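You operate a simulated robot arm through the tools that you are given. There is no shell and no other tool. Be economical: measure what you need, move in short steps, check, and stop when the job is done.

You are at the controls of a simulated two-armed robot. One attempt, no reset.

Task
Free the stuck spool, grind off the glaze spot and brush kiln wash on the plate's middle.
Fine: hold the plate while you pull; spool on the small white pad; both tools go back. Set down upright: wash brush. A coat counts when it lies all over at full strength: go over it till it gets no stronger. What is to be rubbed or washed off counts as gone when no trace of it is left.

It is judged by the outcome, as a careful person would: the job done as asked, and still so three seconds after it is handed in. It fails if anything else is knocked over, pushed out of place, dropped, spilled or broken.

Robot
Two 7-joint arms with two-finger parallel grippers on one trunk, on a base that drives. Base frame: it is fixed to the floor where the robot stands at the start and does not move with it; the origin is under the middle of the robot, x ahead of it, y to its left, z up. Lengths are in mm, angles in degrees, forces in N, time in s.
The left shoulder is at the start at [60, 143, 947], the right one opposite. With the tool pointing down near the work surface each hand reaches from about 320 to 740 mm from the robot's upright axis, wherever it stands, measured 20 degrees to its own side. Places, roughly: kiln wash tray [800, -100, 900]; top of the small white pad [900, 100, 900]. Payload 1.57 kg a hand.
The TCP of each hand is the grasp point between the finger pads, 30 mm short of the fingertips. In the tool frame z runs along the fingers and y along their closing line. The gripper opens to 110 mm. The fingers are 24 mm wide and 12 mm thick; the gripper's body (48 by 112 mm) begins 78 mm behind the TCP.
Orientation is told as [roll, pitch, yaw] about the base's x, y, z axes, in that order, counted from this pose: with the fingers straight down and closing along the base's y, the tool's x points along the base's -x, its y along +y and its z along -z.

Tools
- The arms move only by the tool apply_moves. It takes "left_targets", "right_targets" or both (then of equal length, played together; a hand with none holds still); each is a list of rows, each a list of 3 entries, a list of its own where there are three numbers: the shift along the base's x, y, z in mm, then the turn, a rotation vector about the base's x, y, z in degrees, then the gripper command, from -1 (fully open) to 1 (shut), values between in proportion. In form: [[[x, y, z], [rx, ry, rz], hand], ...]. A call has 1 to 20 rows; each row is the pose to reach, as a shift and turn from the pose commanded when the call began. Rows are played at 5 a second. More than 50 mm and 8.6 degrees between two rows, or a gripper value outside its range, and nothing of the call is played. Where a pose cannot be reached the arm comes as near as it can. A force on the tool above 50 N (or 10 N above the force at the start of the call, whichever is more), or a blocked arm, ends the call early, and 0.2 s more pass. Each finger travels about 45 mm/s and halts on what it meets, pressing with about 31 N; the grip force reading is that of the motor and also rises with nothing between the fingers. The clock runs only during rows and for 0.2 s after the last one: add rows that repeat a pose to give the fingers time. It gives the time, the measured TCP pose, the force on the tool (base axes), the opening and the grip force at its end, in the units of the frame above (readings bear some noise), with the torque about the TCP (base axes, N m) and any sound that the robot's microphone picked up, and new pictures: "views" is both (left out), scene, wrist or none (wrist: the cameras of the hands that moved).
- Cameras (640 x 400 px; columns grow to the right, rows downward): "scene" is now at [51.2, 12, 1564.8]; the picture's right is [0.15, -0.99, 0.00], its down [-0.68, -0.10, -0.73] and it looks along [0.72, 0.11, -0.69] (base axes); focal length 258 px, centre (320, 200). "left" rides on the left gripper at [70, -16, -141] in its tool frame; the picture's right is [0.23, 0.97, 0.00], its down [-0.86, 0.20, -0.48] and it looks along [-0.47, 0.11, 0.88] (tool axes); focal length 222 px, centre (320, 200). "right" rides on the right gripper at [70, 16, -141] in its tool frame; the picture's right is [-0.23, 0.97, 0.00], its down [-0.86, -0.20, -0.48] and it looks along [-0.47, -0.11, 0.88] (tool axes); focal length 222 px, centre (320, 200). There is no depth. A picture from a camera that has moved, and an enlarged one, comes with that camera's place and axes in the base frame and with its lens.
- move_column(by): slides the trunk up (or, below 0, down) by that many mm; the arms and the scene camera ride with it, the base frame stays. It gives what a move gives, with no picture.
- roll_base(legs): drives the robot by 1 to 6 legs, each [ahead, left, turn to the left] in mm, mm and degrees, along the robot's own axes; the way and the turn of a leg run together, so that a leg with both is an arc; at most 1500 mm and 180 degrees a leg. The arms and the cameras ride along, it lands a little off, and it stops where it bumps. It gives what a move gives, and a new picture of the scene camera.
- pan_tilt(pan, tilt): turns the head with the scene camera to pan (to the left, within 86 degrees either way) and tilt (down, from -29 to 69), counted from straight ahead of the robot. It gives what a move gives, and a new picture of the scene camera.
- enlarge(camera, box): a new picture of the part [left, top, right, bottom] of that camera's present view, enlarged. No time passes.
- hand_in(): hands the job in; it is judged then, once.

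Work in short steps. Places have to be worked out from the pictures, the camera data and where the tool is seen: move nearer, look again, correct. Check each grasp and each placing, and mend what went wrong. You have 120 turns and 260 pictures in all, those below and enlarged ones among them. Open the grippers and draw the arms clear of the work before you hand the job in, unless the task says otherwise; then end with one line.

The tools are called after "Emit:" as name(argument=value, ...) on one line, values as JSON. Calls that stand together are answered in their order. apply_moves: Moves the arms, as the interface text tells. Its arguments: {"type":"object","properties":{"left_targets":{"type":"array"},"right_targets":{"type":"array"},"views":{"type":"string","enum":["both","scene","wrist","none"]}},"required":[]} The other tools are called the same way: move_column (by) slides the trunk up or down; roll_base (legs) drives the base; pan_tilt (pan, tilt) turns the head that bears the scene camera; enlarge (camera, box) takes an enlarged picture of a part of a camera's view; hand_in () hands the job in.

At the start:

```text
time_s: 0.0
left_position: [483.3, 215.7, 1129.0]
left_tool_rot: [0.0, -0.1, 0.0]
left_contact_force: [-0.3, 0.7, -0.6]
left_ft_torque: [0.02, 0.03, -0.01]
left_grip_width: 110.1
left_finger_force: 0.1
right_position: [467.6, -252.4, 1076.5]
right_tool_rot: [0.1, 0.0, 0.0]
right_contact_force: [0.2, 0.2, 0.7]
right_ft_torque: [0.01, 0.02, -0.03]
right_grip_width: 110.1
right_finger_force: 0.1
trunk travel left (down, up): [-546.0, 44.0]
robot x, y, heading: [-0.1, -2.4, -0.4]
head pan, tilt: [8.7, 43.2]
```

scene: 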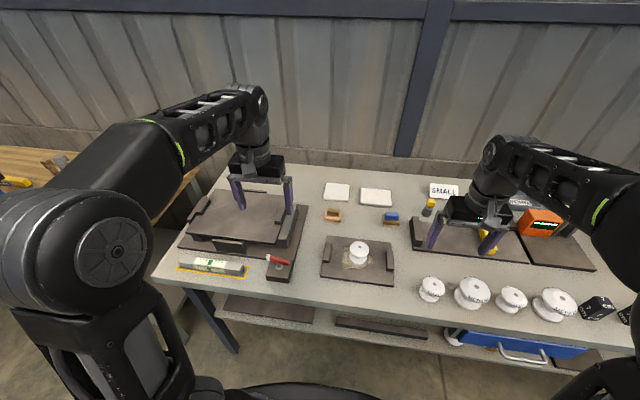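
right: 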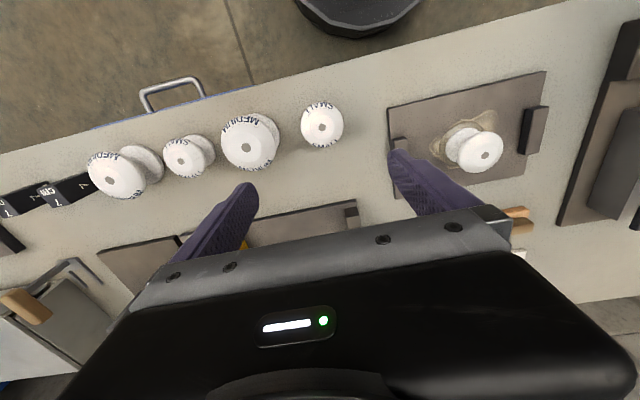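
left: 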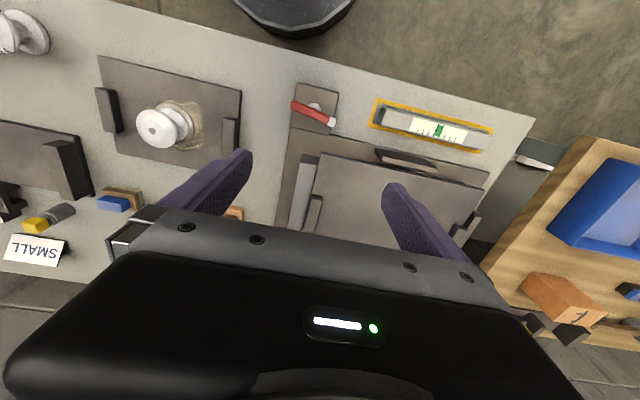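

I see a spool stuck on a plate, tools around. I'll enlarge the scene to identify the items.

Emit:
enlarge(camera="scene", box=[300, 170, 460, 300])

Emit:
enlarge(camera="scene", box=[400, 170, 640, 330])

Emit:
enlarge(camera="scene", box=[160, 170, 320, 290])

```text
3.08 times, centred on (380, 235) of scene
camera zoom: at [51.2, 12.0, 1564.8], right [0.15, -0.99, 0.0], down [-0.68, -0.1, -0.73], along [0.72, 0.11, -0.69], focal length 794 px, centre (135, 92)
```

zoom: 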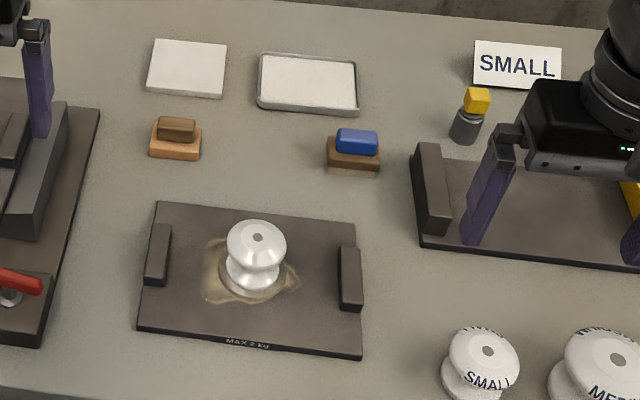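

```text
2.50 times, centred on (520, 250) of scene
camera zoom: at [51.2, 12.0, 1564.8], right [0.15, -0.99, 0.0], down [-0.68, -0.1, -0.73], along [0.72, 0.11, -0.69], focal length 645 px, centre (-180, 75)
```

zoom: 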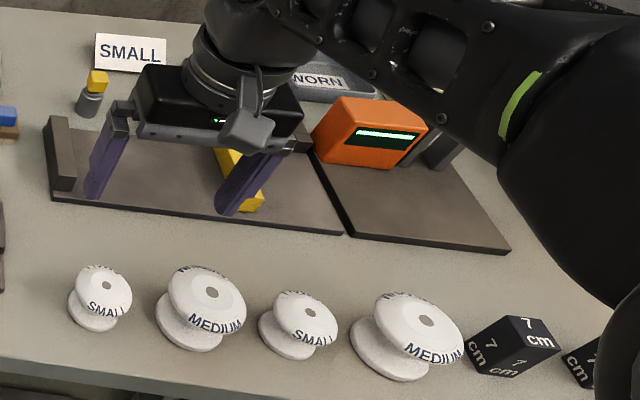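

```text
3.33 times, centred on (240, 230) of scene
camera zoom: at [51.2, 12.0, 1564.8], right [0.15, -0.99, 0.0], down [-0.68, -0.1, -0.73], along [0.72, 0.11, -0.69], focal length 860 px, centre (587, 100)
```

zoom: 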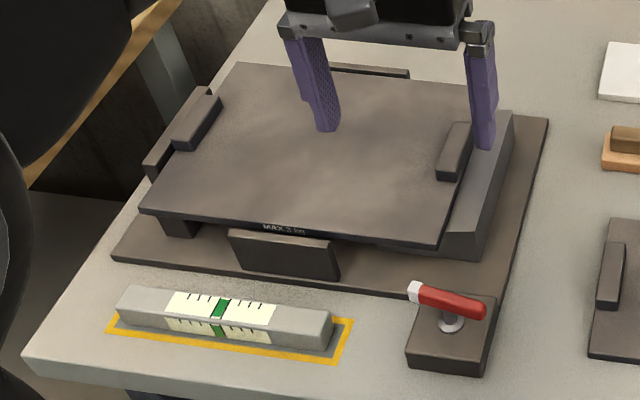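

I'll move the left hand over the plate to look closely at the spool, glaze and tools.

Emit:
apply_moves(left_targets=[[[15, -45, 0], [0, 0, 0], -1], [[30, -90, 0], [0, 0, 0], -1], [[50, -135, 0], [0, 0, 0], -1], [[70, -170, 0], [0, 0, 0], -1], [[90, -190, 0], [0, 0, 0], -1]])

```text
time_s: 1.2
left_position: [505.8, 147.6, 1127.8]
left_tool_rot: [0.0, -0.4, 0.0]
left_contact_force: [0.7, -0.2, 0.3]
left_ft_torque: [0.02, 0.01, 0.02]
left_grip_width: 110.0
left_finger_force: 0.1
left hand out of reach, approached as far as the arm can: row 2, 3, 4, 5
right_position: [468.0, -252.0, 1076.0]
right_tool_rot: [0.0, 0.0, -0.1]
right_contact_force: [-0.3, 0.9, -0.7]
right_ft_torque: [-0.03, 0.03, 0.01]
right_grip_width: 109.9
right_finger_force: 0.0
trunk travel left (down, up): [-546.0, 44.0]
robot x, y, heading: [1.7, 2.7, 0.1]
head pan, tilt: [8.7, 43.2]
camera scene: at [51.3, 11.9, 1564.8], right [0.15, -0.99, 0.0], down [-0.68, -0.1, -0.73], along [0.72, 0.11, -0.69], focal length 258 px, centre (320, 200)
camera left: at [435.0, 129.7, 1268.6], right [-0.23, 0.97, 0.0], down [0.85, 0.2, 0.48], along [0.47, 0.11, -0.88], focal length 222 px, centre (320, 200)
```

scene: 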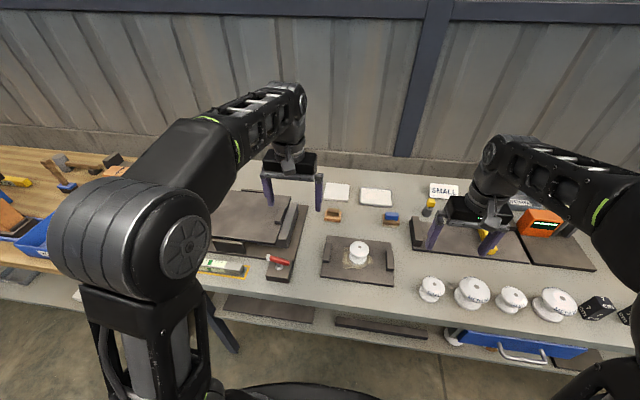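
left: 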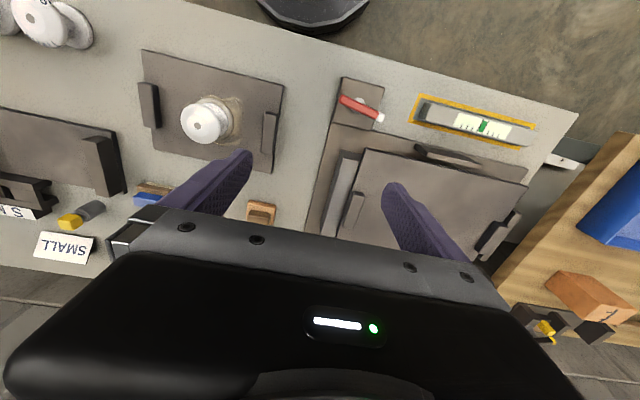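

The tools are still hard to see; I'll take enlarged views.

Emit:
enlarge(camera="scene", box=[316, 180, 412, 240])

Emit:
enlarge(camera="left", box=[110, 30, 310, 230])

Emit:
enlarge(camera="right", box=[370, 60, 570, 260])

```text
6.67 times, centred on (364, 210) of scene
camera zoom: at [51.3, 11.9, 1564.8], right [0.15, -0.99, 0.0], down [-0.68, -0.1, -0.73], along [0.72, 0.11, -0.69], focal length 1720 px, centre (27, 133)
```

zoom: 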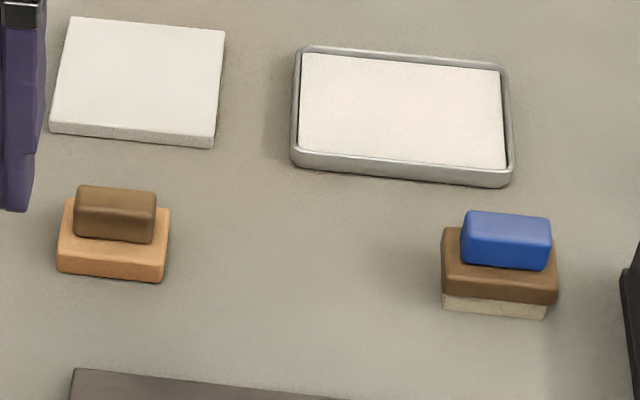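

```text
2.00 times, centred on (210, 130) of left
camera zoom: at [435.0, 129.7, 1268.6], right [-0.23, 0.97, 0.0], down [0.85, 0.2, 0.48], along [0.47, 0.11, -0.88], focal length 444 px, centre (540, 340)
```

zoom: 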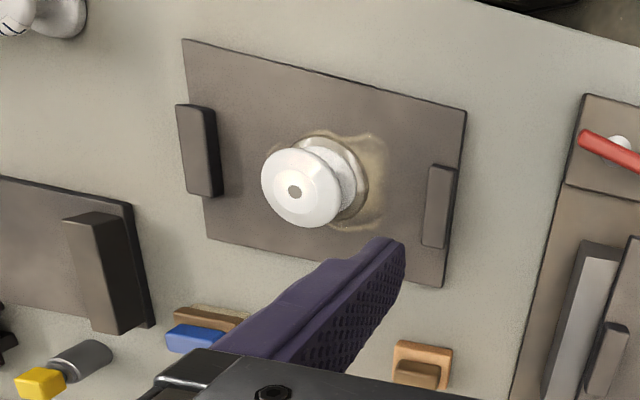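

```text
2.00 times, centred on (470, 160) of right
camera zoom: at [397.4, -234.7, 1215.8], right [0.23, 0.97, 0.0], down [0.86, -0.2, 0.48], along [0.47, -0.11, -0.88], focal length 444 px, centre (20, 280)
```

zoom: 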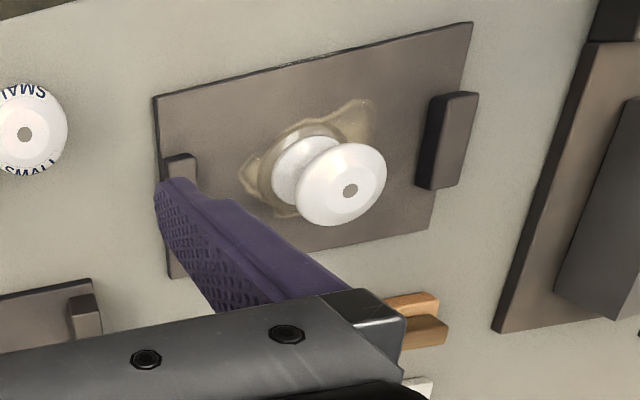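

Tools: the orange block is the grinder, the blue-handled one with bristles is the wash brush. The tray and pad are past reach, so I'll look down to judge base clearance.

Emit:
pan_tilt(pan=0, tilt=69)

```text
time_s: 2.1
left_position: [504.9, 147.8, 1128.5]
left_tool_rot: [0.0, -0.2, -0.1]
left_contact_force: [-0.9, -0.2, 0.5]
left_ft_torque: [0.0, -0.02, 0.0]
left_grip_width: 110.0
left_finger_force: 0.0
right_position: [469.0, -251.9, 1076.8]
right_tool_rot: [0.1, 0.1, 0.0]
right_contact_force: [-1.2, -0.6, 0.1]
right_ft_torque: [0.0, 0.02, 0.0]
right_grip_width: 110.0
right_finger_force: 0.2
trunk travel left (down, up): [-546.0, 44.0]
robot x, y, heading: [-2.6, 0.3, 0.1]
head pan, tilt: [0.0, 68.8]
camera scene: at [25.4, -0.4, 1533.4], right [0.0, -1.0, 0.0], down [-0.93, 0.0, -0.36], along [0.36, 0.0, -0.93], focal length 258 px, centre (320, 200)
```

scene: 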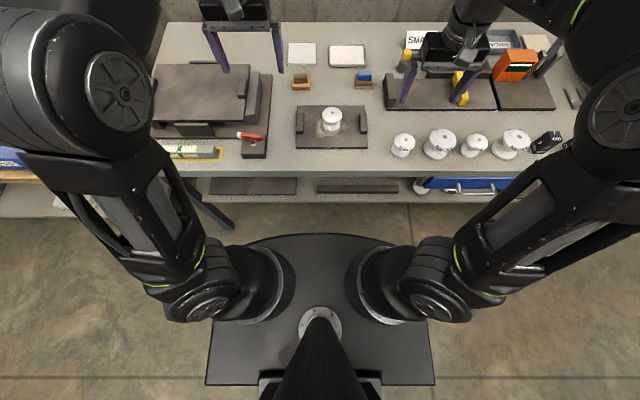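

Base front appears about 90 mm short of the shelf. I'll drive ahead 80 mm so that tray and pad come within reach.

Emit:
roll_base(legs=[[80, 0, 0]])

```text
time_s: 3.2
left_position: [586.2, 146.1, 1126.3]
left_tool_rot: [-0.1, -0.2, 0.0]
left_contact_force: [-0.1, -0.8, 0.4]
left_ft_torque: [0.0, 0.08, 0.0]
left_grip_width: 109.8
left_finger_force: 0.1
right_position: [548.7, -252.7, 1075.3]
right_tool_rot: [0.0, 0.0, 0.0]
right_contact_force: [0.2, 0.5, -0.3]
right_ft_torque: [0.0, 0.05, 0.0]
right_grip_width: 109.9
right_finger_force: 0.0
trunk travel left (down, up): [-546.0, 44.0]
robot x, y, heading: [79.9, 5.2, -0.0]
head pan, tilt: [0.0, 68.8]
camera scene: at [107.3, -0.5, 1533.4], right [0.0, -1.0, 0.0], down [-0.93, 0.0, -0.36], along [0.36, 0.0, -0.93], focal length 258 px, centre (320, 200)
```

scene: 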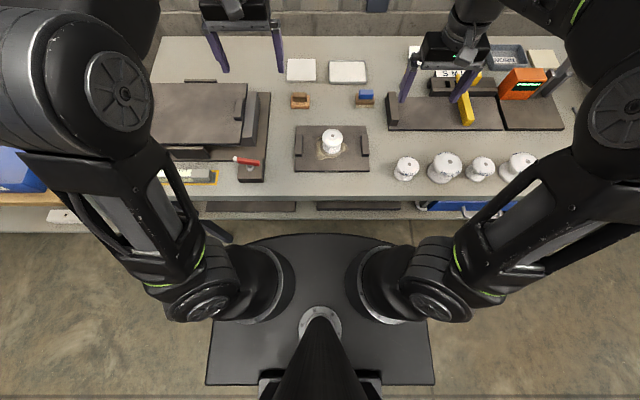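

Triangulating the wrist views puts the table top near z≈850, so pad and tray are at x≈860. I need a little more advance; I'll look closely at the gap.

Emit:
enlarge(camera="scene", box=[200, 170, 480, 345])

```text
2.29 times, centred on (340, 258) of scene
camera zoom: at [107.3, -0.5, 1533.4], right [0.0, -1.0, 0.0], down [-0.93, 0.0, -0.36], along [0.36, 0.0, -0.93], focal length 590 px, centre (274, 69)
```

zoom: 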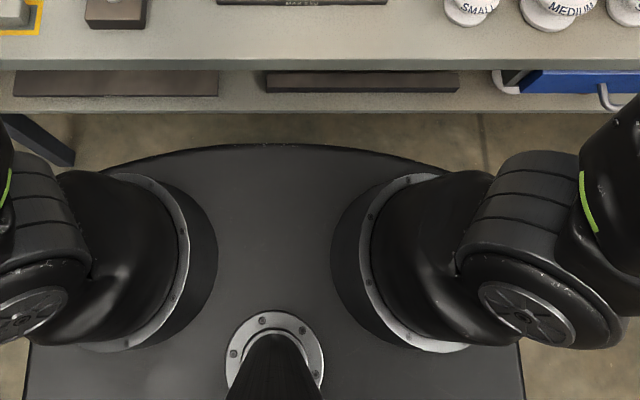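

Base is low and should pass in front of or beneath the shelf. I'll drive 50 mm more.

Emit:
roll_base(legs=[[50, 0, 0]])

Emit:
pan_tilt(pan=0, tilt=52)

```text
time_s: 4.1
left_position: [635.5, 146.0, 1127.5]
left_tool_rot: [0.0, -0.3, -0.1]
left_contact_force: [0.8, -0.8, 0.3]
left_ft_torque: [-0.04, 0.03, -0.01]
left_grip_width: 110.0
left_finger_force: 0.1
right_position: [599.9, -253.3, 1074.5]
right_tool_rot: [0.0, 0.2, -0.1]
right_contact_force: [1.0, -1.5, -0.1]
right_ft_torque: [0.02, 0.08, 0.01]
right_grip_width: 110.0
right_finger_force: 0.0
trunk travel left (down, up): [-546.0, 44.0]
robot x, y, heading: [129.4, 1.3, -0.2]
head pan, tilt: [0.0, 68.8]
camera scene: at [157.2, -0.6, 1533.3], right [0.0, -1.0, 0.0], down [-0.93, 0.0, -0.36], along [0.36, 0.0, -0.93], focal length 258 px, centre (320, 200)
```

scene: 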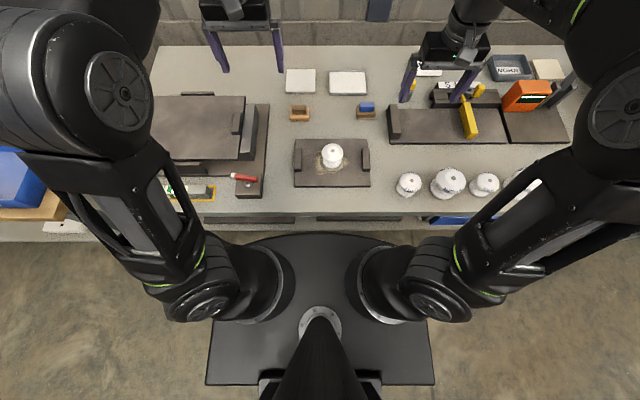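

```text
time_s: 4.9
left_position: [635.1, 144.9, 1128.0]
left_tool_rot: [0.0, -0.3, -0.1]
left_contact_force: [0.2, 0.3, 0.3]
left_ft_torque: [-0.02, -0.02, -0.01]
left_grip_width: 109.9
left_finger_force: 0.1
right_position: [597.3, -253.7, 1075.2]
right_tool_rot: [0.0, -0.1, -0.1]
right_contact_force: [-0.1, -0.4, 0.5]
right_ft_torque: [0.0, 0.03, 0.03]
right_grip_width: 110.0
right_finger_force: 0.0
trunk travel left (down, up): [-546.0, 44.0]
robot x, y, heading: [129.5, -1.7, -0.2]
head pan, tilt: [0.0, 52.0]
camera scene: at [173.9, -0.6, 1552.6], right [0.0, -1.0, 0.0], down [-0.79, 0.0, -0.61], along [0.61, 0.0, -0.79], focal length 258 px, centre (320, 200)
```

scene: 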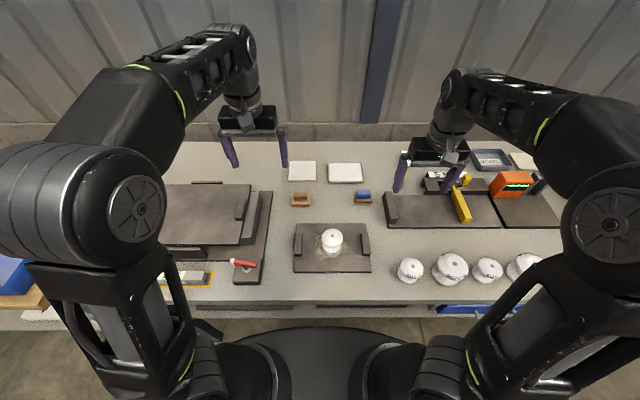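

Base is now well placed. Enlarging plate area to measure handles and spool.

Emit:
enlarge(camera="scene", box=[276, 150, 388, 280])

Emit:
enlarge(camera="left", box=[60, 0, 320, 170])

Emit:
enlarge(camera="right", box=[360, 0, 640, 200])

```text
3.08 times, centred on (332, 215) of scene
camera zoom: at [173.9, -0.6, 1552.6], right [0.0, -1.0, 0.0], down [-0.79, 0.0, -0.61], along [0.61, 0.0, -0.79], focal length 794 px, centre (283, 154)
```

zoom: 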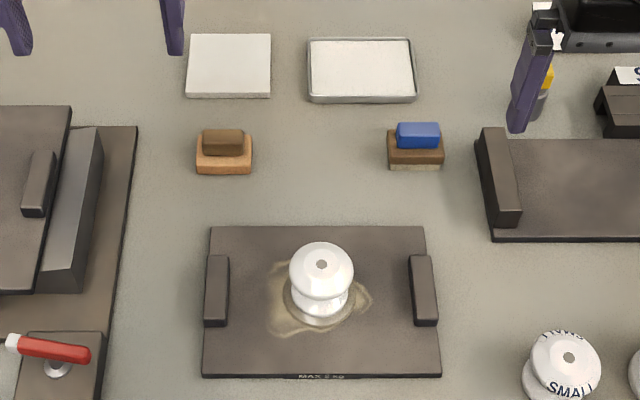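

```text
2.35 times, centred on (190, 85) of left
camera zoom: at [564.5, 129.0, 1268.5], right [-0.23, 0.97, 0.0], down [0.85, 0.2, 0.48], along [0.47, 0.11, -0.88], focal length 523 px, centre (626, 471)
```

zoom: 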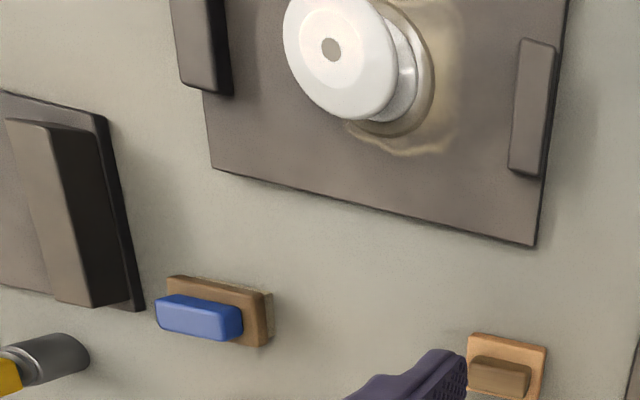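

```text
2.00 times, centred on (500, 100) of right
camera zoom: at [526.3, -235.4, 1215.7], right [0.23, 0.97, 0.0], down [0.85, -0.2, 0.48], along [0.47, -0.11, -0.88], focal length 444 px, centre (-40, 400)
```

zoom: 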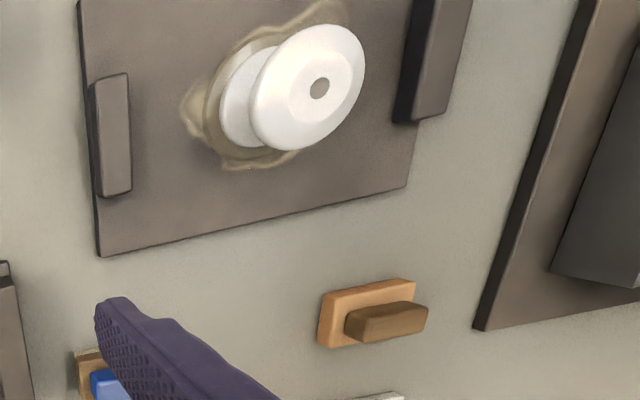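

Right hand will hold the right plate handle, left will pull the spool. I move the right hand above the right handle (≈[545,-135]) half-open.

Emit:
apply_moves(right_targets=[[[-13, 30, -25], [0, 0, 0], -0.5], [[-26, 60, -50], [0, 0, 0], 0], [[-40, 90, -75], [0, 0, 0], 0], [[-52, 118, -100], [0, 0, 0], 0], [[-52, 118, -115], [0, 0, 0], 0]])

```text
time_s: 6.1
left_position: [635.5, 145.4, 1127.7]
left_tool_rot: [0.1, -0.3, -0.1]
left_contact_force: [0.7, 0.0, -0.5]
left_ft_torque: [-0.05, 0.05, 0.0]
left_grip_width: 110.0
left_finger_force: 0.1
right_position: [544.0, -135.2, 961.3]
right_tool_rot: [0.0, -0.1, -0.2]
right_contact_force: [0.5, 0.6, 0.0]
right_ft_torque: [0.0, 0.01, -0.02]
right_grip_width: 55.0
right_finger_force: 0.1
trunk travel left (down, up): [-546.0, 44.0]
robot x, y, heading: [127.6, -1.3, 0.2]
head pan, tilt: [0.0, 52.0]
camera scene: at [174.0, -0.8, 1552.7], right [0.0, -1.0, 0.0], down [-0.79, 0.0, -0.62], along [0.62, 0.0, -0.79], focal length 258 px, centre (320, 200)
camera right: at [472.8, -117.3, 1102.1], right [0.23, 0.97, 0.0], down [0.85, -0.2, 0.48], along [0.47, -0.11, -0.88], focal length 222 px, centre (320, 200)
```

scene: 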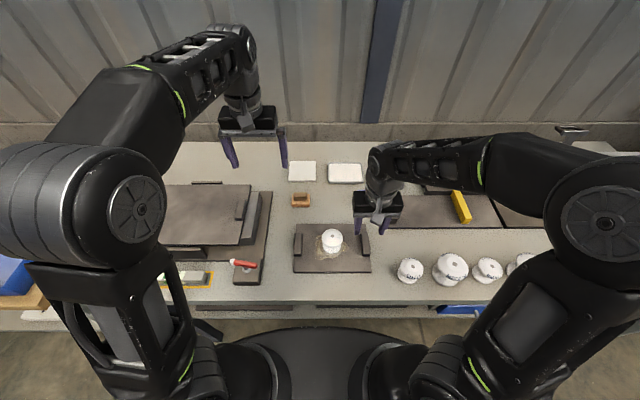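
right: 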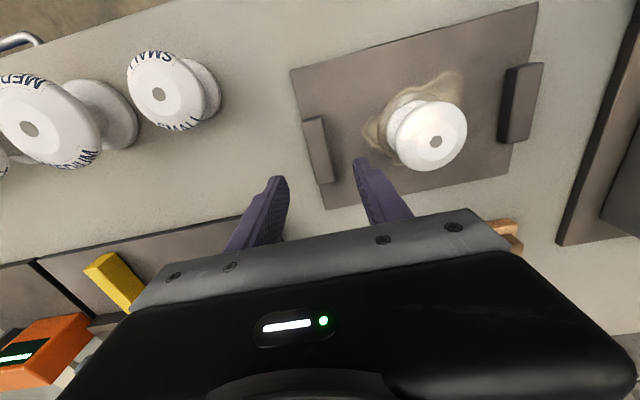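

Two right-camera views triangulate: handle top ≈ (536,-133,871), spool top ≈ (541,-36,917). Descend the right hand about the handle.

Emit:
apply_moves(right_targets=[[[-8, 2, -30], [0, 0, 0], 0], [[-8, 2, -55], [0, 0, 0], 0], [[-8, 2, -66], [0, 0, 0], 0]], views="wrist")

Emit:
enlarge(camera="scene", box=[290, 200, 430, 290])

```text
time_s: 6.9
left_position: [636.2, 145.3, 1127.6]
left_tool_rot: [0.0, -0.2, -0.1]
left_contact_force: [0.0, 0.2, 0.3]
left_ft_torque: [-0.01, -0.01, 0.0]
left_grip_width: 110.1
left_finger_force: 0.1
right_position: [536.9, -133.5, 896.0]
right_tool_rot: [0.1, 0.0, -0.1]
right_contact_force: [-0.5, 0.2, -0.6]
right_ft_torque: [-0.02, -0.03, 0.01]
right_grip_width: 54.8
right_finger_force: 0.1
trunk travel left (down, up): [-546.0, 44.0]
robot x, y, heading: [133.2, -0.2, -0.1]
head pan, tilt: [0.0, 52.0]
camera right: at [464.9, -115.4, 1035.5], right [0.23, 0.97, 0.0], down [0.85, -0.2, 0.48], along [0.47, -0.11, -0.88], focal length 222 px, centre (320, 200)
```

right: 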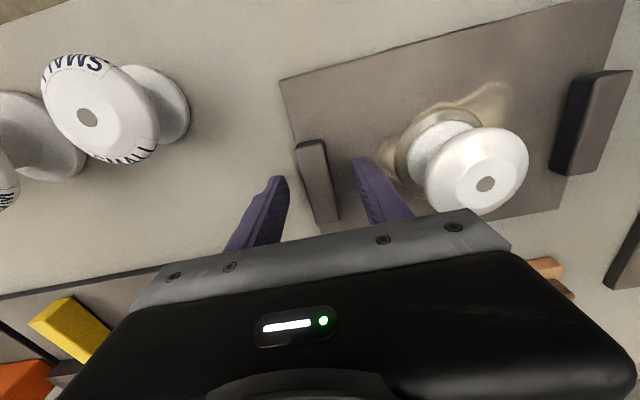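

```text
4.44 times, centred on (360, 245) of scene
camera zoom: at [173.9, -0.6, 1552.7], right [0.0, -1.0, 0.0], down [-0.79, 0.0, -0.62], along [0.62, 0.0, -0.79], focal length 1147 px, centre (142, 0)
```

zoom: 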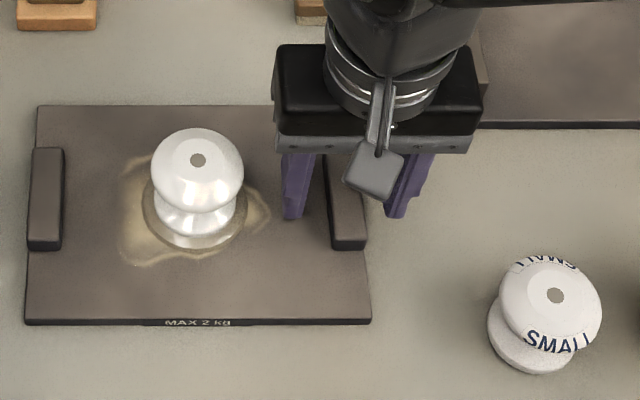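

Handle is nicely between the fingers. Descend slowly to just above the plate surface.

Emit:
apply_moves(right_targets=[[[0, 0, -4], [0, 0, 0], 0], [[0, 0, -8], [0, 0, 0], 0], [[0, 0, -11], [0, 0, 0], 0]], views="wrist")

```text
time_s: 7.6
left_position: [632.3, 145.2, 1129.1]
left_tool_rot: [0.0, -0.3, -0.1]
left_contact_force: [0.3, -0.2, 0.3]
left_ft_torque: [-0.04, 0.02, 0.02]
left_grip_width: 109.9
left_finger_force: 0.1
right_position: [535.1, -132.2, 891.3]
right_tool_rot: [0.3, -0.5, -0.1]
right_contact_force: [-13.6, -3.9, 33.6]
right_ft_torque: [0.91, 0.75, 0.26]
right_grip_width: 51.9
right_finger_force: 0.0
trunk travel left (down, up): [-546.0, 44.0]
robot x, y, heading: [130.7, -3.1, -0.1]
head pan, tilt: [0.0, 52.0]
stopped in row 3 (right hand): the force on the tool passed its limit (the readings are from after the stop); the commanded pose is now the measured one
camera right: at [464.0, -114.3, 1030.8], right [0.23, 0.97, 0.01], down [0.85, -0.2, 0.49], along [0.47, -0.1, -0.87], focal length 222 px, centre (320, 200)
```

right: 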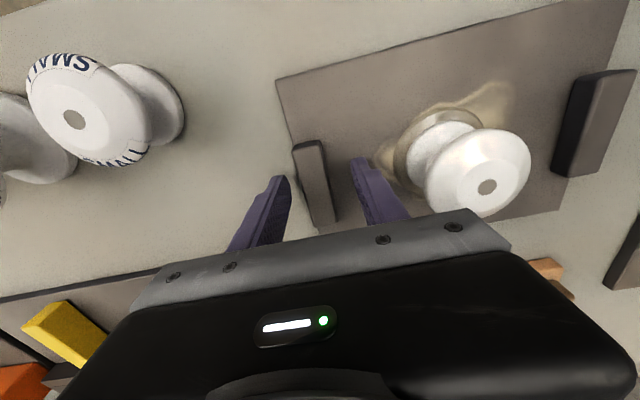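

Contact: plate top at z≈860. Raise 3 mm, then close on the handle.

Emit:
apply_moves(right_targets=[[[0, 0, 3], [0, 0, 0], 0], [[0, 0, 3], [0, 0, 0], 0.3], [[0, 0, 3], [0, 0, 0], 0.6], [[0, 0, 3], [0, 0, 0], 1], [[0, 0, 3], [0, 0, 0], 1], [[0, 0, 3], [0, 0, 0], 1]], views="wrist")

```text
time_s: 9.0
left_position: [634.9, 144.2, 1127.8]
left_tool_rot: [0.1, -0.3, 0.0]
left_contact_force: [0.5, 0.5, 0.2]
left_ft_torque: [-0.01, 0.03, 0.01]
left_grip_width: 109.9
left_finger_force: 0.1
right_position: [537.5, -133.0, 891.9]
right_tool_rot: [0.3, -0.5, -0.2]
right_contact_force: [4.7, -9.9, 0.6]
right_ft_torque: [0.14, 0.46, -0.02]
right_grip_width: 21.7
right_finger_force: 30.6
trunk travel left (down, up): [-546.0, 44.0]
robot x, y, heading: [128.1, -1.6, 0.0]
head pan, tilt: [0.0, 52.0]
camera right: at [466.6, -116.5, 1031.0], right [0.23, 0.97, 0.01], down [0.85, -0.2, 0.48], along [0.47, -0.11, -0.87], focal length 222 px, centre (320, 200)
```

right: 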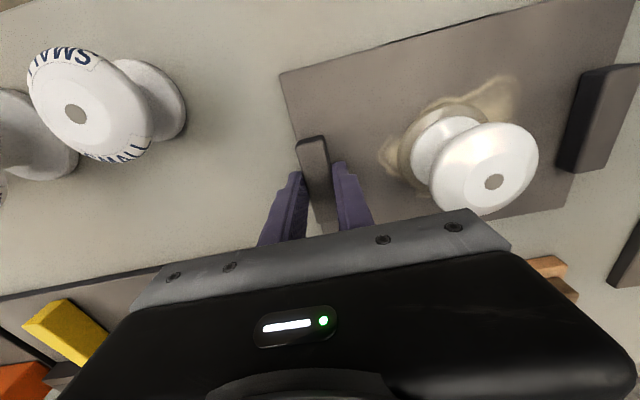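

Handle gripped (21.7 mm). Now swing the left hand toward the spool with yaw −90° and a 20° lean away from the right hand.

Emit:
apply_moves(left_targets=[[[-8, -9, -10], [-1.3, -1.3, -7.4], -1], [[-16, -18, -20], [-2.6, -2.6, -14.8], -1], [[-24, -27, -30], [-3.9, -3.9, -22.2], -1], [[-32, -36, -40], [-5.2, -5.2, -29.6], -1], [[-40, -45, -50], [-6.5, -6.5, -37], -1], [[-48, -54, -60], [-7.8, -7.8, -44.5], -1], [[-56, -62, -70], [-9.1, -9.1, -51.9], -1], [[-64, -70, -80], [-10.4, -10.4, -59.3], -1], [[-72, -78, -90], [-11.7, -11.7, -66.7], -1], [[-80, -86, -98], [-13, -13, -74.1], -1], [[-88, -95, -106], [-14.3, -14.3, -81.5], -1], [[-94, -105, -112], [-15.7, -15.7, -89], -1]])

```text
time_s: 11.6
left_position: [540.5, 38.2, 1015.8]
left_tool_rot: [0.2, -20.3, -90.2]
left_contact_force: [-0.8, 0.5, 0.0]
left_ft_torque: [0.01, 0.01, -0.01]
left_grip_width: 109.6
left_finger_force: 0.0
right_position: [538.5, -133.0, 892.0]
right_tool_rot: [0.3, -0.4, 0.0]
right_contact_force: [3.4, -10.9, 16.6]
right_ft_torque: [-0.53, 0.01, 0.0]
right_grip_width: 21.6
right_finger_force: 31.0
trunk travel left (down, up): [-546.0, 44.0]
robot x, y, heading: [127.7, -1.0, -0.2]
head pan, tilt: [0.0, 52.0]
camera scene: at [172.9, -1.6, 1552.8], right [0.0, -1.0, 0.0], down [-0.79, 0.0, -0.62], along [0.62, 0.0, -0.79], focal length 258 px, centre (320, 200)
camera left: at [524.9, 152.9, 1124.4], right [0.97, 0.21, -0.08], down [0.2, -0.64, 0.75], along [0.11, -0.74, -0.66], focal length 222 px, centre (320, 200)
```

scene: 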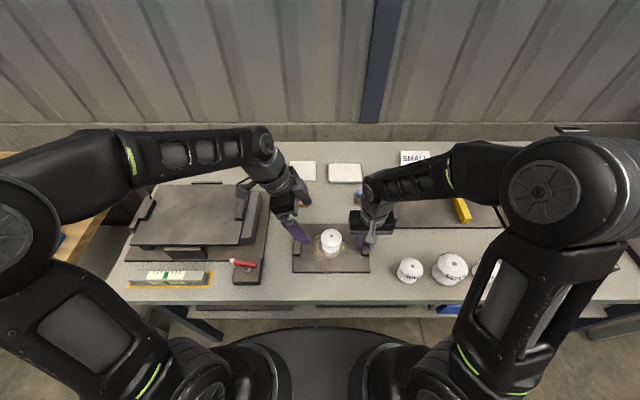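
left: 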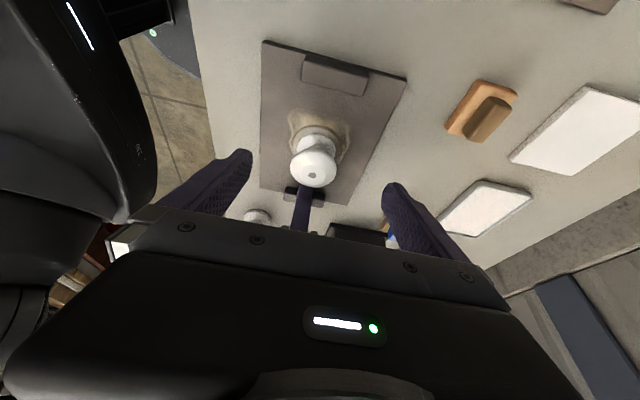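

Spool is centred at (542,-35). Lower the open left hand around it.

Emit:
apply_moves(left_targets=[[[1, -32, -5], [0, 0, 0], -1], [[1, -45, -40], [0, 0, 0], -1], [[1, -58, -75], [0, 0, 0], -1], [[1, -68, -100], [0, 0, 0], -1], [[1, -74, -115], [0, 0, 0], -1]])

Emit:
enlarge(camera="scene", box=[270, 180, 430, 280])

```text
time_s: 12.8
left_position: [543.4, -33.2, 903.0]
left_tool_rot: [0.1, -20.3, -90.1]
left_contact_force: [0.1, -1.1, -0.5]
left_ft_torque: [-0.03, -0.04, -0.02]
left_grip_width: 109.9
left_finger_force: 0.0
right_position: [535.9, -132.3, 892.1]
right_tool_rot: [0.3, -0.5, -0.1]
right_contact_force: [-0.2, -5.1, 12.7]
right_ft_torque: [-0.07, 0.1, -0.25]
right_grip_width: 21.9
right_finger_force: 31.0
trunk travel left (down, up): [-546.0, 44.0]
robot x, y, heading: [129.0, -2.4, -0.1]
head pan, tilt: [0.0, 52.0]
camera scene: at [172.8, -0.9, 1552.7], right [0.0, -1.0, 0.0], down [-0.79, 0.0, -0.62], along [0.62, 0.0, -0.79], focal length 258 px, centre (320, 200)
camera left: at [527.0, 80.7, 1011.5], right [0.97, 0.21, -0.08], down [0.2, -0.64, 0.75], along [0.11, -0.74, -0.66], focal length 222 px, centre (320, 200)
```

scene: 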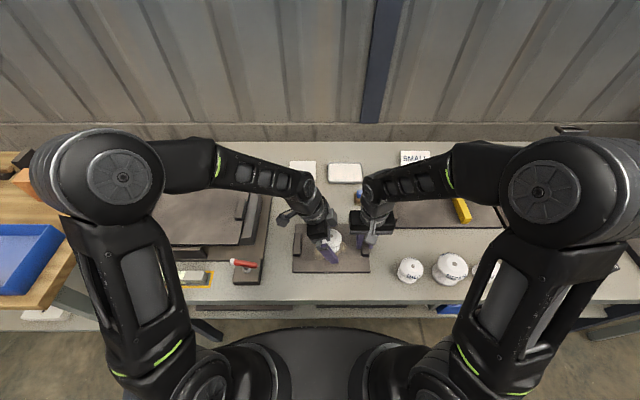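
left: 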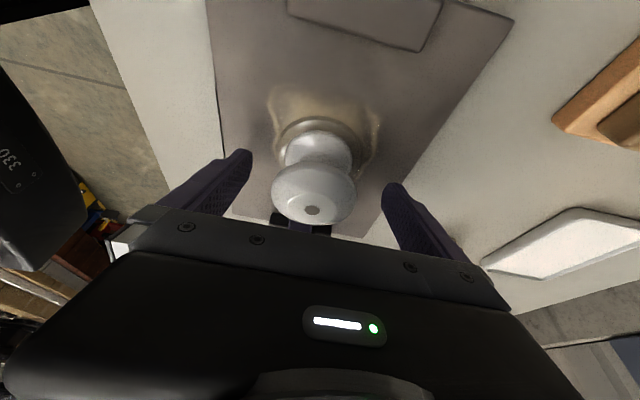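

```text
4.00 times, centred on (350, 230) of scene
camera zoom: at [172.8, -0.9, 1552.7], right [0.0, -1.0, 0.0], down [-0.79, 0.0, -0.62], along [0.62, 0.0, -0.79], focal length 1032 px, centre (200, 80)
```

zoom: 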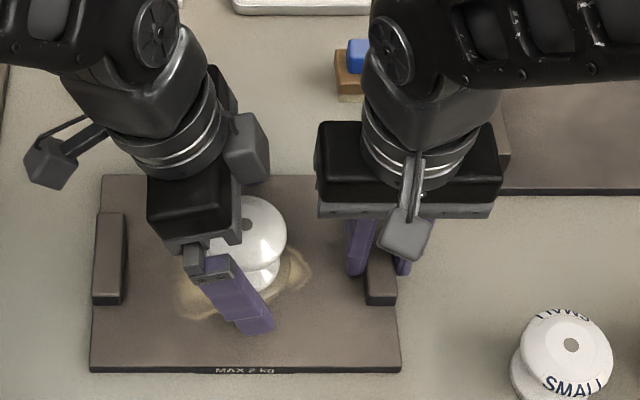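

Fingers straddle the spool. Close gently.

Emit:
apply_moves(left_targets=[[[-1, -2, -2], [0, 0, 0], -0.5], [[-1, -2, -2], [0, 0, 0], 0], [[-1, -2, -2], [0, 0, 0], 0.5], [[-1, -2, -2], [0, 0, 0], 1], [[-1, -2, -2], [0, 0, 0], 1], [[-1, -2, -2], [0, 0, 0], 1]], views="wrist")

```text
time_s: 14.2
left_position: [542.5, -34.8, 901.1]
left_tool_rot: [0.1, -20.4, -90.1]
left_contact_force: [0.7, -0.2, -0.3]
left_ft_torque: [0.0, -0.01, 0.0]
left_grip_width: 59.1
left_finger_force: 31.5
right_position: [539.0, -132.6, 892.1]
right_tool_rot: [0.3, -0.4, -0.1]
right_contact_force: [-1.6, -2.3, 12.0]
right_ft_torque: [-0.17, 0.12, -0.08]
right_grip_width: 21.8
right_finger_force: 30.9
trunk travel left (down, up): [-546.0, 44.0]
robot x, y, heading: [128.7, -1.6, -0.1]
head pan, tilt: [0.0, 52.0]
heard: snap
camera left: at [525.5, 78.7, 1009.0], right [0.97, 0.21, -0.08], down [0.2, -0.64, 0.75], along [0.11, -0.74, -0.66], focal length 222 px, centre (320, 200)
```

left: 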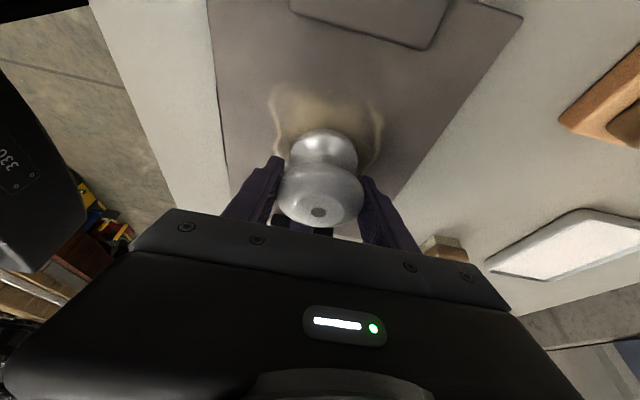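

Grip at 59 mm, and a snap: the bond seems to have broken. Pull straight up gently while the right hand holds the plate.

Emit:
apply_moves(left_targets=[[[0, 0, 3], [0, 0, 0], 1], [[0, 0, 7], [0, 0, 0], 1], [[0, 0, 15], [0, 0, 0], 1], [[0, 5, 35], [0, 0, 0], 1], [[0, 15, 65], [0, 0, 0], 1]])

Emit:
enlarge(camera="scene", box=[270, 180, 430, 280])

```text
time_s: 15.4
left_position: [540.1, -20.0, 965.2]
left_tool_rot: [0.1, -20.3, -90.1]
left_contact_force: [-0.3, -0.1, -2.0]
left_ft_torque: [0.0, 0.02, -0.02]
left_grip_width: 59.4
left_finger_force: 31.2
right_position: [538.8, -130.8, 892.7]
right_tool_rot: [0.2, -0.5, -0.1]
right_contact_force: [-2.1, -0.9, 9.5]
right_ft_torque: [-0.54, 0.08, -0.03]
right_grip_width: 21.9
right_finger_force: 30.5
trunk travel left (down, up): [-546.0, 44.0]
robot x, y, heading: [126.9, -6.3, -0.1]
head pan, tilt: [0.0, 52.0]
camera scene: at [172.8, -0.4, 1552.7], right [0.0, -1.0, 0.0], down [-0.79, 0.0, -0.62], along [0.62, 0.0, -0.79], focal length 258 px, centre (320, 200)
camera left: at [524.7, 93.4, 1071.9], right [0.97, 0.21, -0.08], down [0.2, -0.64, 0.75], along [0.11, -0.74, -0.66], focal length 222 px, centre (320, 200)
```

scene: 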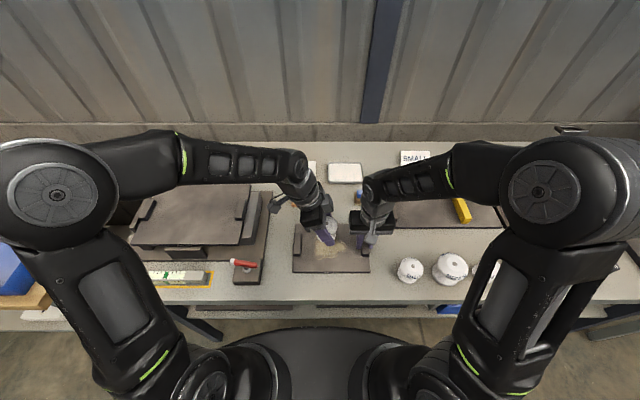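
left: 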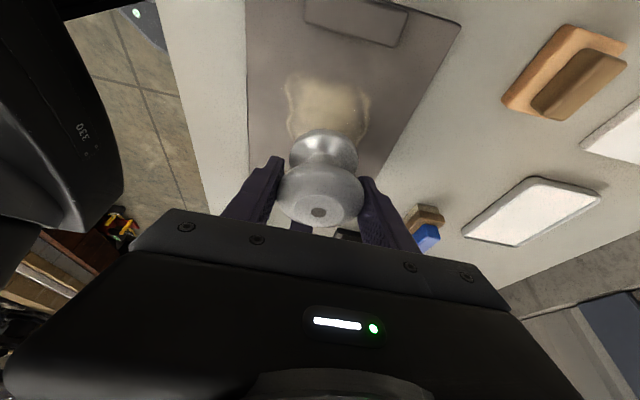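

```text
4.00 times, centred on (350, 230) of scene
camera zoom: at [172.8, -0.4, 1552.7], right [0.0, -1.0, 0.0], down [-0.79, 0.0, -0.62], along [0.62, 0.0, -0.79], focal length 1032 px, centre (200, 80)
```

zoom: 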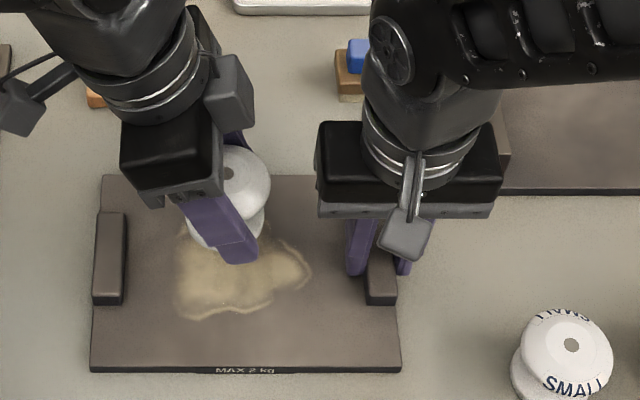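

Spool is free and held. Carry it toward the pad at safe height and look.

Emit:
apply_moves(left_targets=[[[10, 30, 15], [0, 0, 0], 1], [[40, 60, 30], [0, 0, 0], 1], [[80, 75, 30], [0, 0, 0], 1], [[120, 80, 30], [0, 0, 0], 1], [[160, 80, 30], [0, 0, 0], 1], [[200, 80, 30], [0, 0, 0], 1]])

```text
time_s: 16.8
left_position: [740.2, 59.6, 994.1]
left_tool_rot: [-0.1, -20.4, -90.1]
left_contact_force: [0.6, 0.2, -1.8]
left_ft_torque: [0.0, 0.03, 0.0]
left_grip_width: 59.1
left_finger_force: 30.9
right_position: [537.0, -133.0, 891.9]
right_tool_rot: [0.1, -0.4, -0.1]
right_contact_force: [-0.5, -1.0, 9.0]
right_ft_torque: [-0.21, 1.22, 0.11]
right_grip_width: 21.9
right_finger_force: 30.5
trunk travel left (down, up): [-546.0, 44.0]
robot x, y, heading: [129.0, 1.6, -0.2]
head pan, tilt: [0.0, 52.0]
camera scene: at [173.2, -0.5, 1552.8], right [0.0, -1.0, 0.0], down [-0.79, 0.0, -0.62], along [0.62, 0.0, -0.79], focal length 258 px, centre (320, 200)
camera left: at [724.1, 172.7, 1102.5], right [0.97, 0.21, -0.08], down [0.2, -0.64, 0.75], along [0.11, -0.74, -0.66], focal length 222 px, centre (320, 200)
```

scene: 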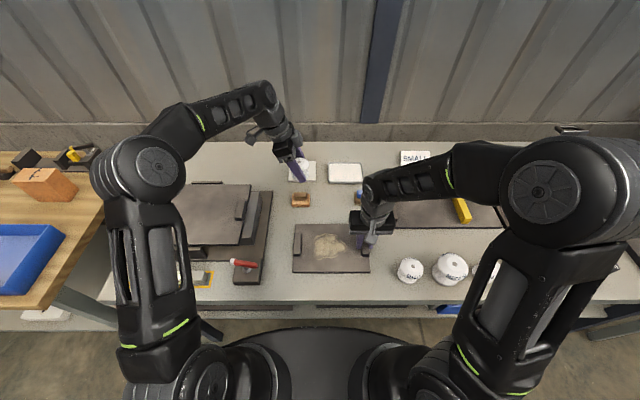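
left: 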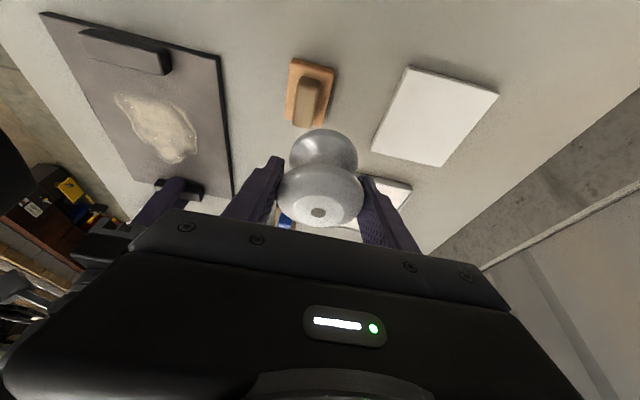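

Pad centre is ≈ (850,69). Move above it and lower partway.

Emit:
apply_moves(left_targets=[[[40, 3, 0], [0, 0, 0], 1], [[80, 6, 0], [0, 0, 0], 1], [[109, 9, 0], [0, 0, 0], 1], [[109, 9, -30], [0, 0, 0], 1], [[109, 9, -60], [0, 0, 0], 1]])

Emit:
enlarge(camera="scene", box=[250, 120, 370, 220])

```text
time_s: 18.0
left_position: [812.8, 73.7, 979.1]
left_tool_rot: [0.2, -20.3, -90.0]
left_contact_force: [-0.6, -0.3, -2.1]
left_ft_torque: [-0.02, 0.03, 0.04]
left_grip_width: 59.1
left_finger_force: 31.3
left hand out of reach, approached as far as the arm can: row 2, 3, 4, 5
right_position: [538.4, -131.7, 891.8]
right_tool_rot: [0.4, -0.5, 0.0]
right_contact_force: [-3.9, -1.1, 10.8]
right_ft_torque: [-0.01, 0.64, 0.02]
right_grip_width: 21.7
right_finger_force: 30.6
trunk travel left (down, up): [-546.0, 44.0]
robot x, y, heading: [129.0, -0.5, -0.1]
head pan, tilt: [0.0, 52.0]
camera scene: at [172.9, -0.6, 1552.7], right [0.0, -1.0, 0.0], down [-0.79, 0.0, -0.62], along [0.62, 0.0, -0.79], focal length 258 px, centre (320, 200)
camera left: at [796.9, 186.4, 1087.3], right [0.97, 0.21, -0.07], down [0.2, -0.64, 0.75], along [0.11, -0.74, -0.66], focal length 222 px, centre (320, 200)
```

scene: 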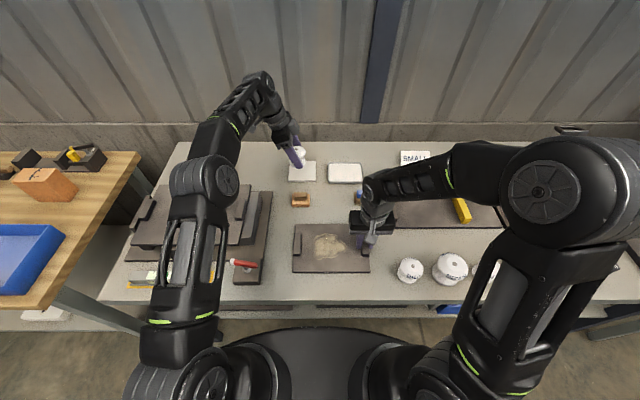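
left: 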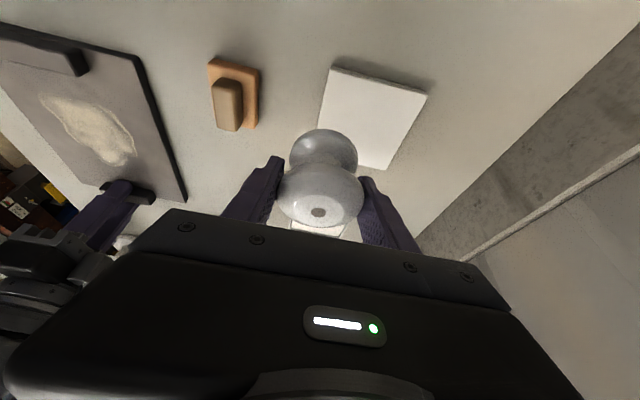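

```text
4.00 times, centred on (310, 170) of scene
camera zoom: at [172.9, -0.6, 1552.7], right [0.0, -1.0, 0.0], down [-0.79, 0.0, -0.62], along [0.62, 0.0, -0.79], focal length 1032 px, centre (360, 320)
```

zoom: 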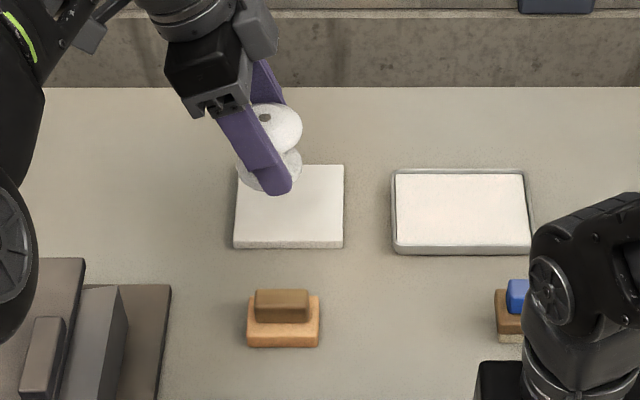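

Left hand is at its reach limit; raising the trunk will help. First release the plate with the right hand and lift it clear.

Emit:
apply_moves(right_targets=[[[0, 0, 0], [0, 0, 0], 0.3], [[0, 0, 0], [0, 0, 0], 0], [[0, 0, 0], [0, 0, 0], 0], [[0, 0, 10], [0, 0, 0], 0], [[0, 0, 40], [0, 0, 0], 0], [[0, 0, 80], [0, 0, 0], 0]], views="wrist")

Emit:
move_column(by=43)

```text
time_s: 19.4
left_position: [813.8, 72.3, 979.0]
left_tool_rot: [0.2, -20.3, -90.1]
left_contact_force: [-0.7, 0.3, -1.4]
left_ft_torque: [0.0, -0.02, 0.03]
left_grip_width: 59.3
left_finger_force: 31.2
right_position: [538.6, -133.9, 970.5]
right_tool_rot: [0.3, -0.3, -0.1]
right_contact_force: [-0.4, -0.2, 0.9]
right_ft_torque: [-0.01, 0.01, 0.0]
right_grip_width: 55.1
right_finger_force: 0.0
trunk travel left (down, up): [-546.0, 44.0]
robot x, y, heading: [129.6, -1.5, 0.0]
head pan, tilt: [0.0, 52.0]
camera right: at [467.0, -115.9, 1110.1], right [0.23, 0.97, 0.01], down [0.85, -0.2, 0.48], along [0.47, -0.11, -0.88], focal length 222 px, centre (320, 200)
```

right: 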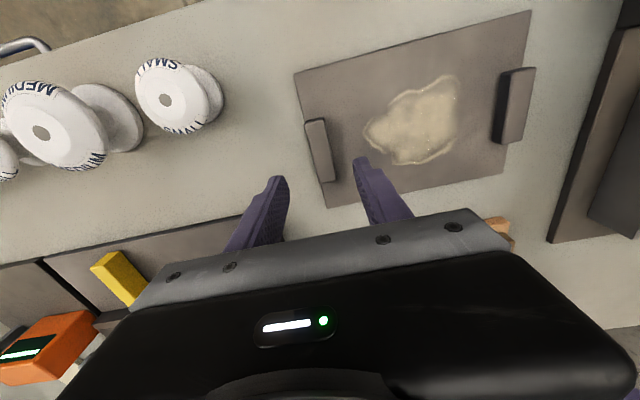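

```text
time_s: 20.2
left_position: [813.6, 73.2, 1021.9]
left_tool_rot: [0.2, -20.3, -90.1]
left_contact_force: [0.4, 0.4, -1.9]
left_ft_torque: [-0.05, 0.0, 0.01]
left_grip_width: 59.2
left_finger_force: 31.0
right_position: [539.1, -133.0, 1013.4]
right_tool_rot: [0.2, -0.4, -0.1]
right_contact_force: [0.2, 0.6, -0.1]
right_ft_torque: [-0.02, -0.03, -0.02]
right_grip_width: 54.9
right_finger_force: 0.0
trunk travel left (down, up): [-589.0, 1.0]
robot x, y, heading: [129.0, -0.9, -0.2]
head pan, tilt: [0.0, 52.0]
```

Check the commanded pose with a small downward move.

Emit:
apply_moves(left_targets=[[[0, 0, -25], [0, 0, 0], 1], [[5, 0, -50], [0, 0, 0], 1], [[10, 0, -75], [0, 0, 0], 1]])

```text
time_s: 21.1
left_position: [824.3, 72.6, 947.4]
left_tool_rot: [0.1, -20.3, -90.1]
left_contact_force: [-0.2, -0.6, -1.7]
left_ft_torque: [-0.01, -0.02, -0.01]
left_grip_width: 59.3
left_finger_force: 30.6
right_position: [540.1, -132.9, 1013.3]
right_tool_rot: [0.3, -0.4, -0.1]
right_contact_force: [1.0, 0.3, -1.2]
right_ft_torque: [-0.03, -0.02, -0.02]
right_grip_width: 54.9
right_finger_force: 0.1
trunk travel left (down, up): [-589.0, 1.0]
robot x, y, heading: [130.9, -1.4, -0.3]
head pan, tilt: [0.0, 52.0]
camera scene: at [174.6, -0.5, 1595.7], right [0.0, -1.0, 0.0], down [-0.79, 0.0, -0.62], along [0.62, 0.0, -0.79], focal length 258 px, centre (320, 200)
camera left: at [808.1, 186.5, 1054.5], right [0.97, 0.21, -0.08], down [0.2, -0.64, 0.75], along [0.11, -0.74, -0.66], focal length 222 px, centre (320, 200)
```

scene: 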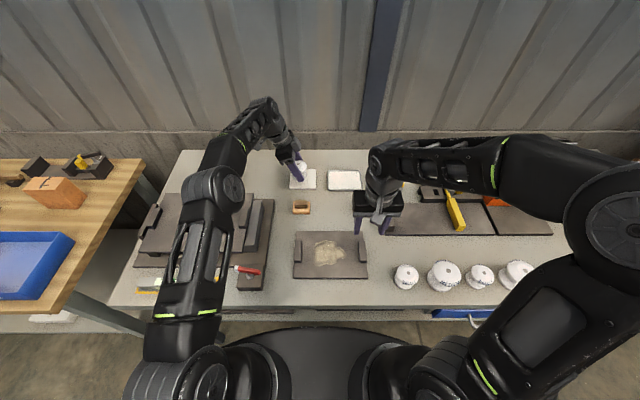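
left: 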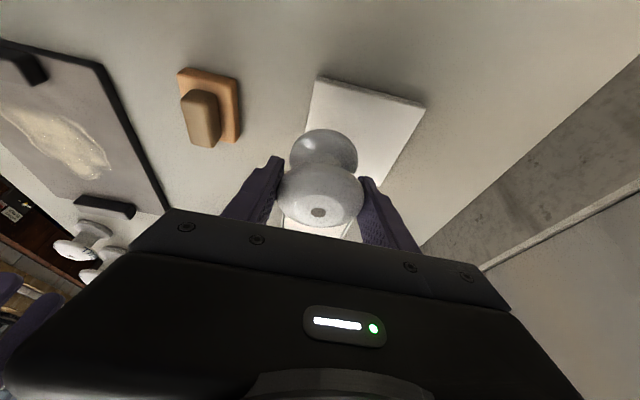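

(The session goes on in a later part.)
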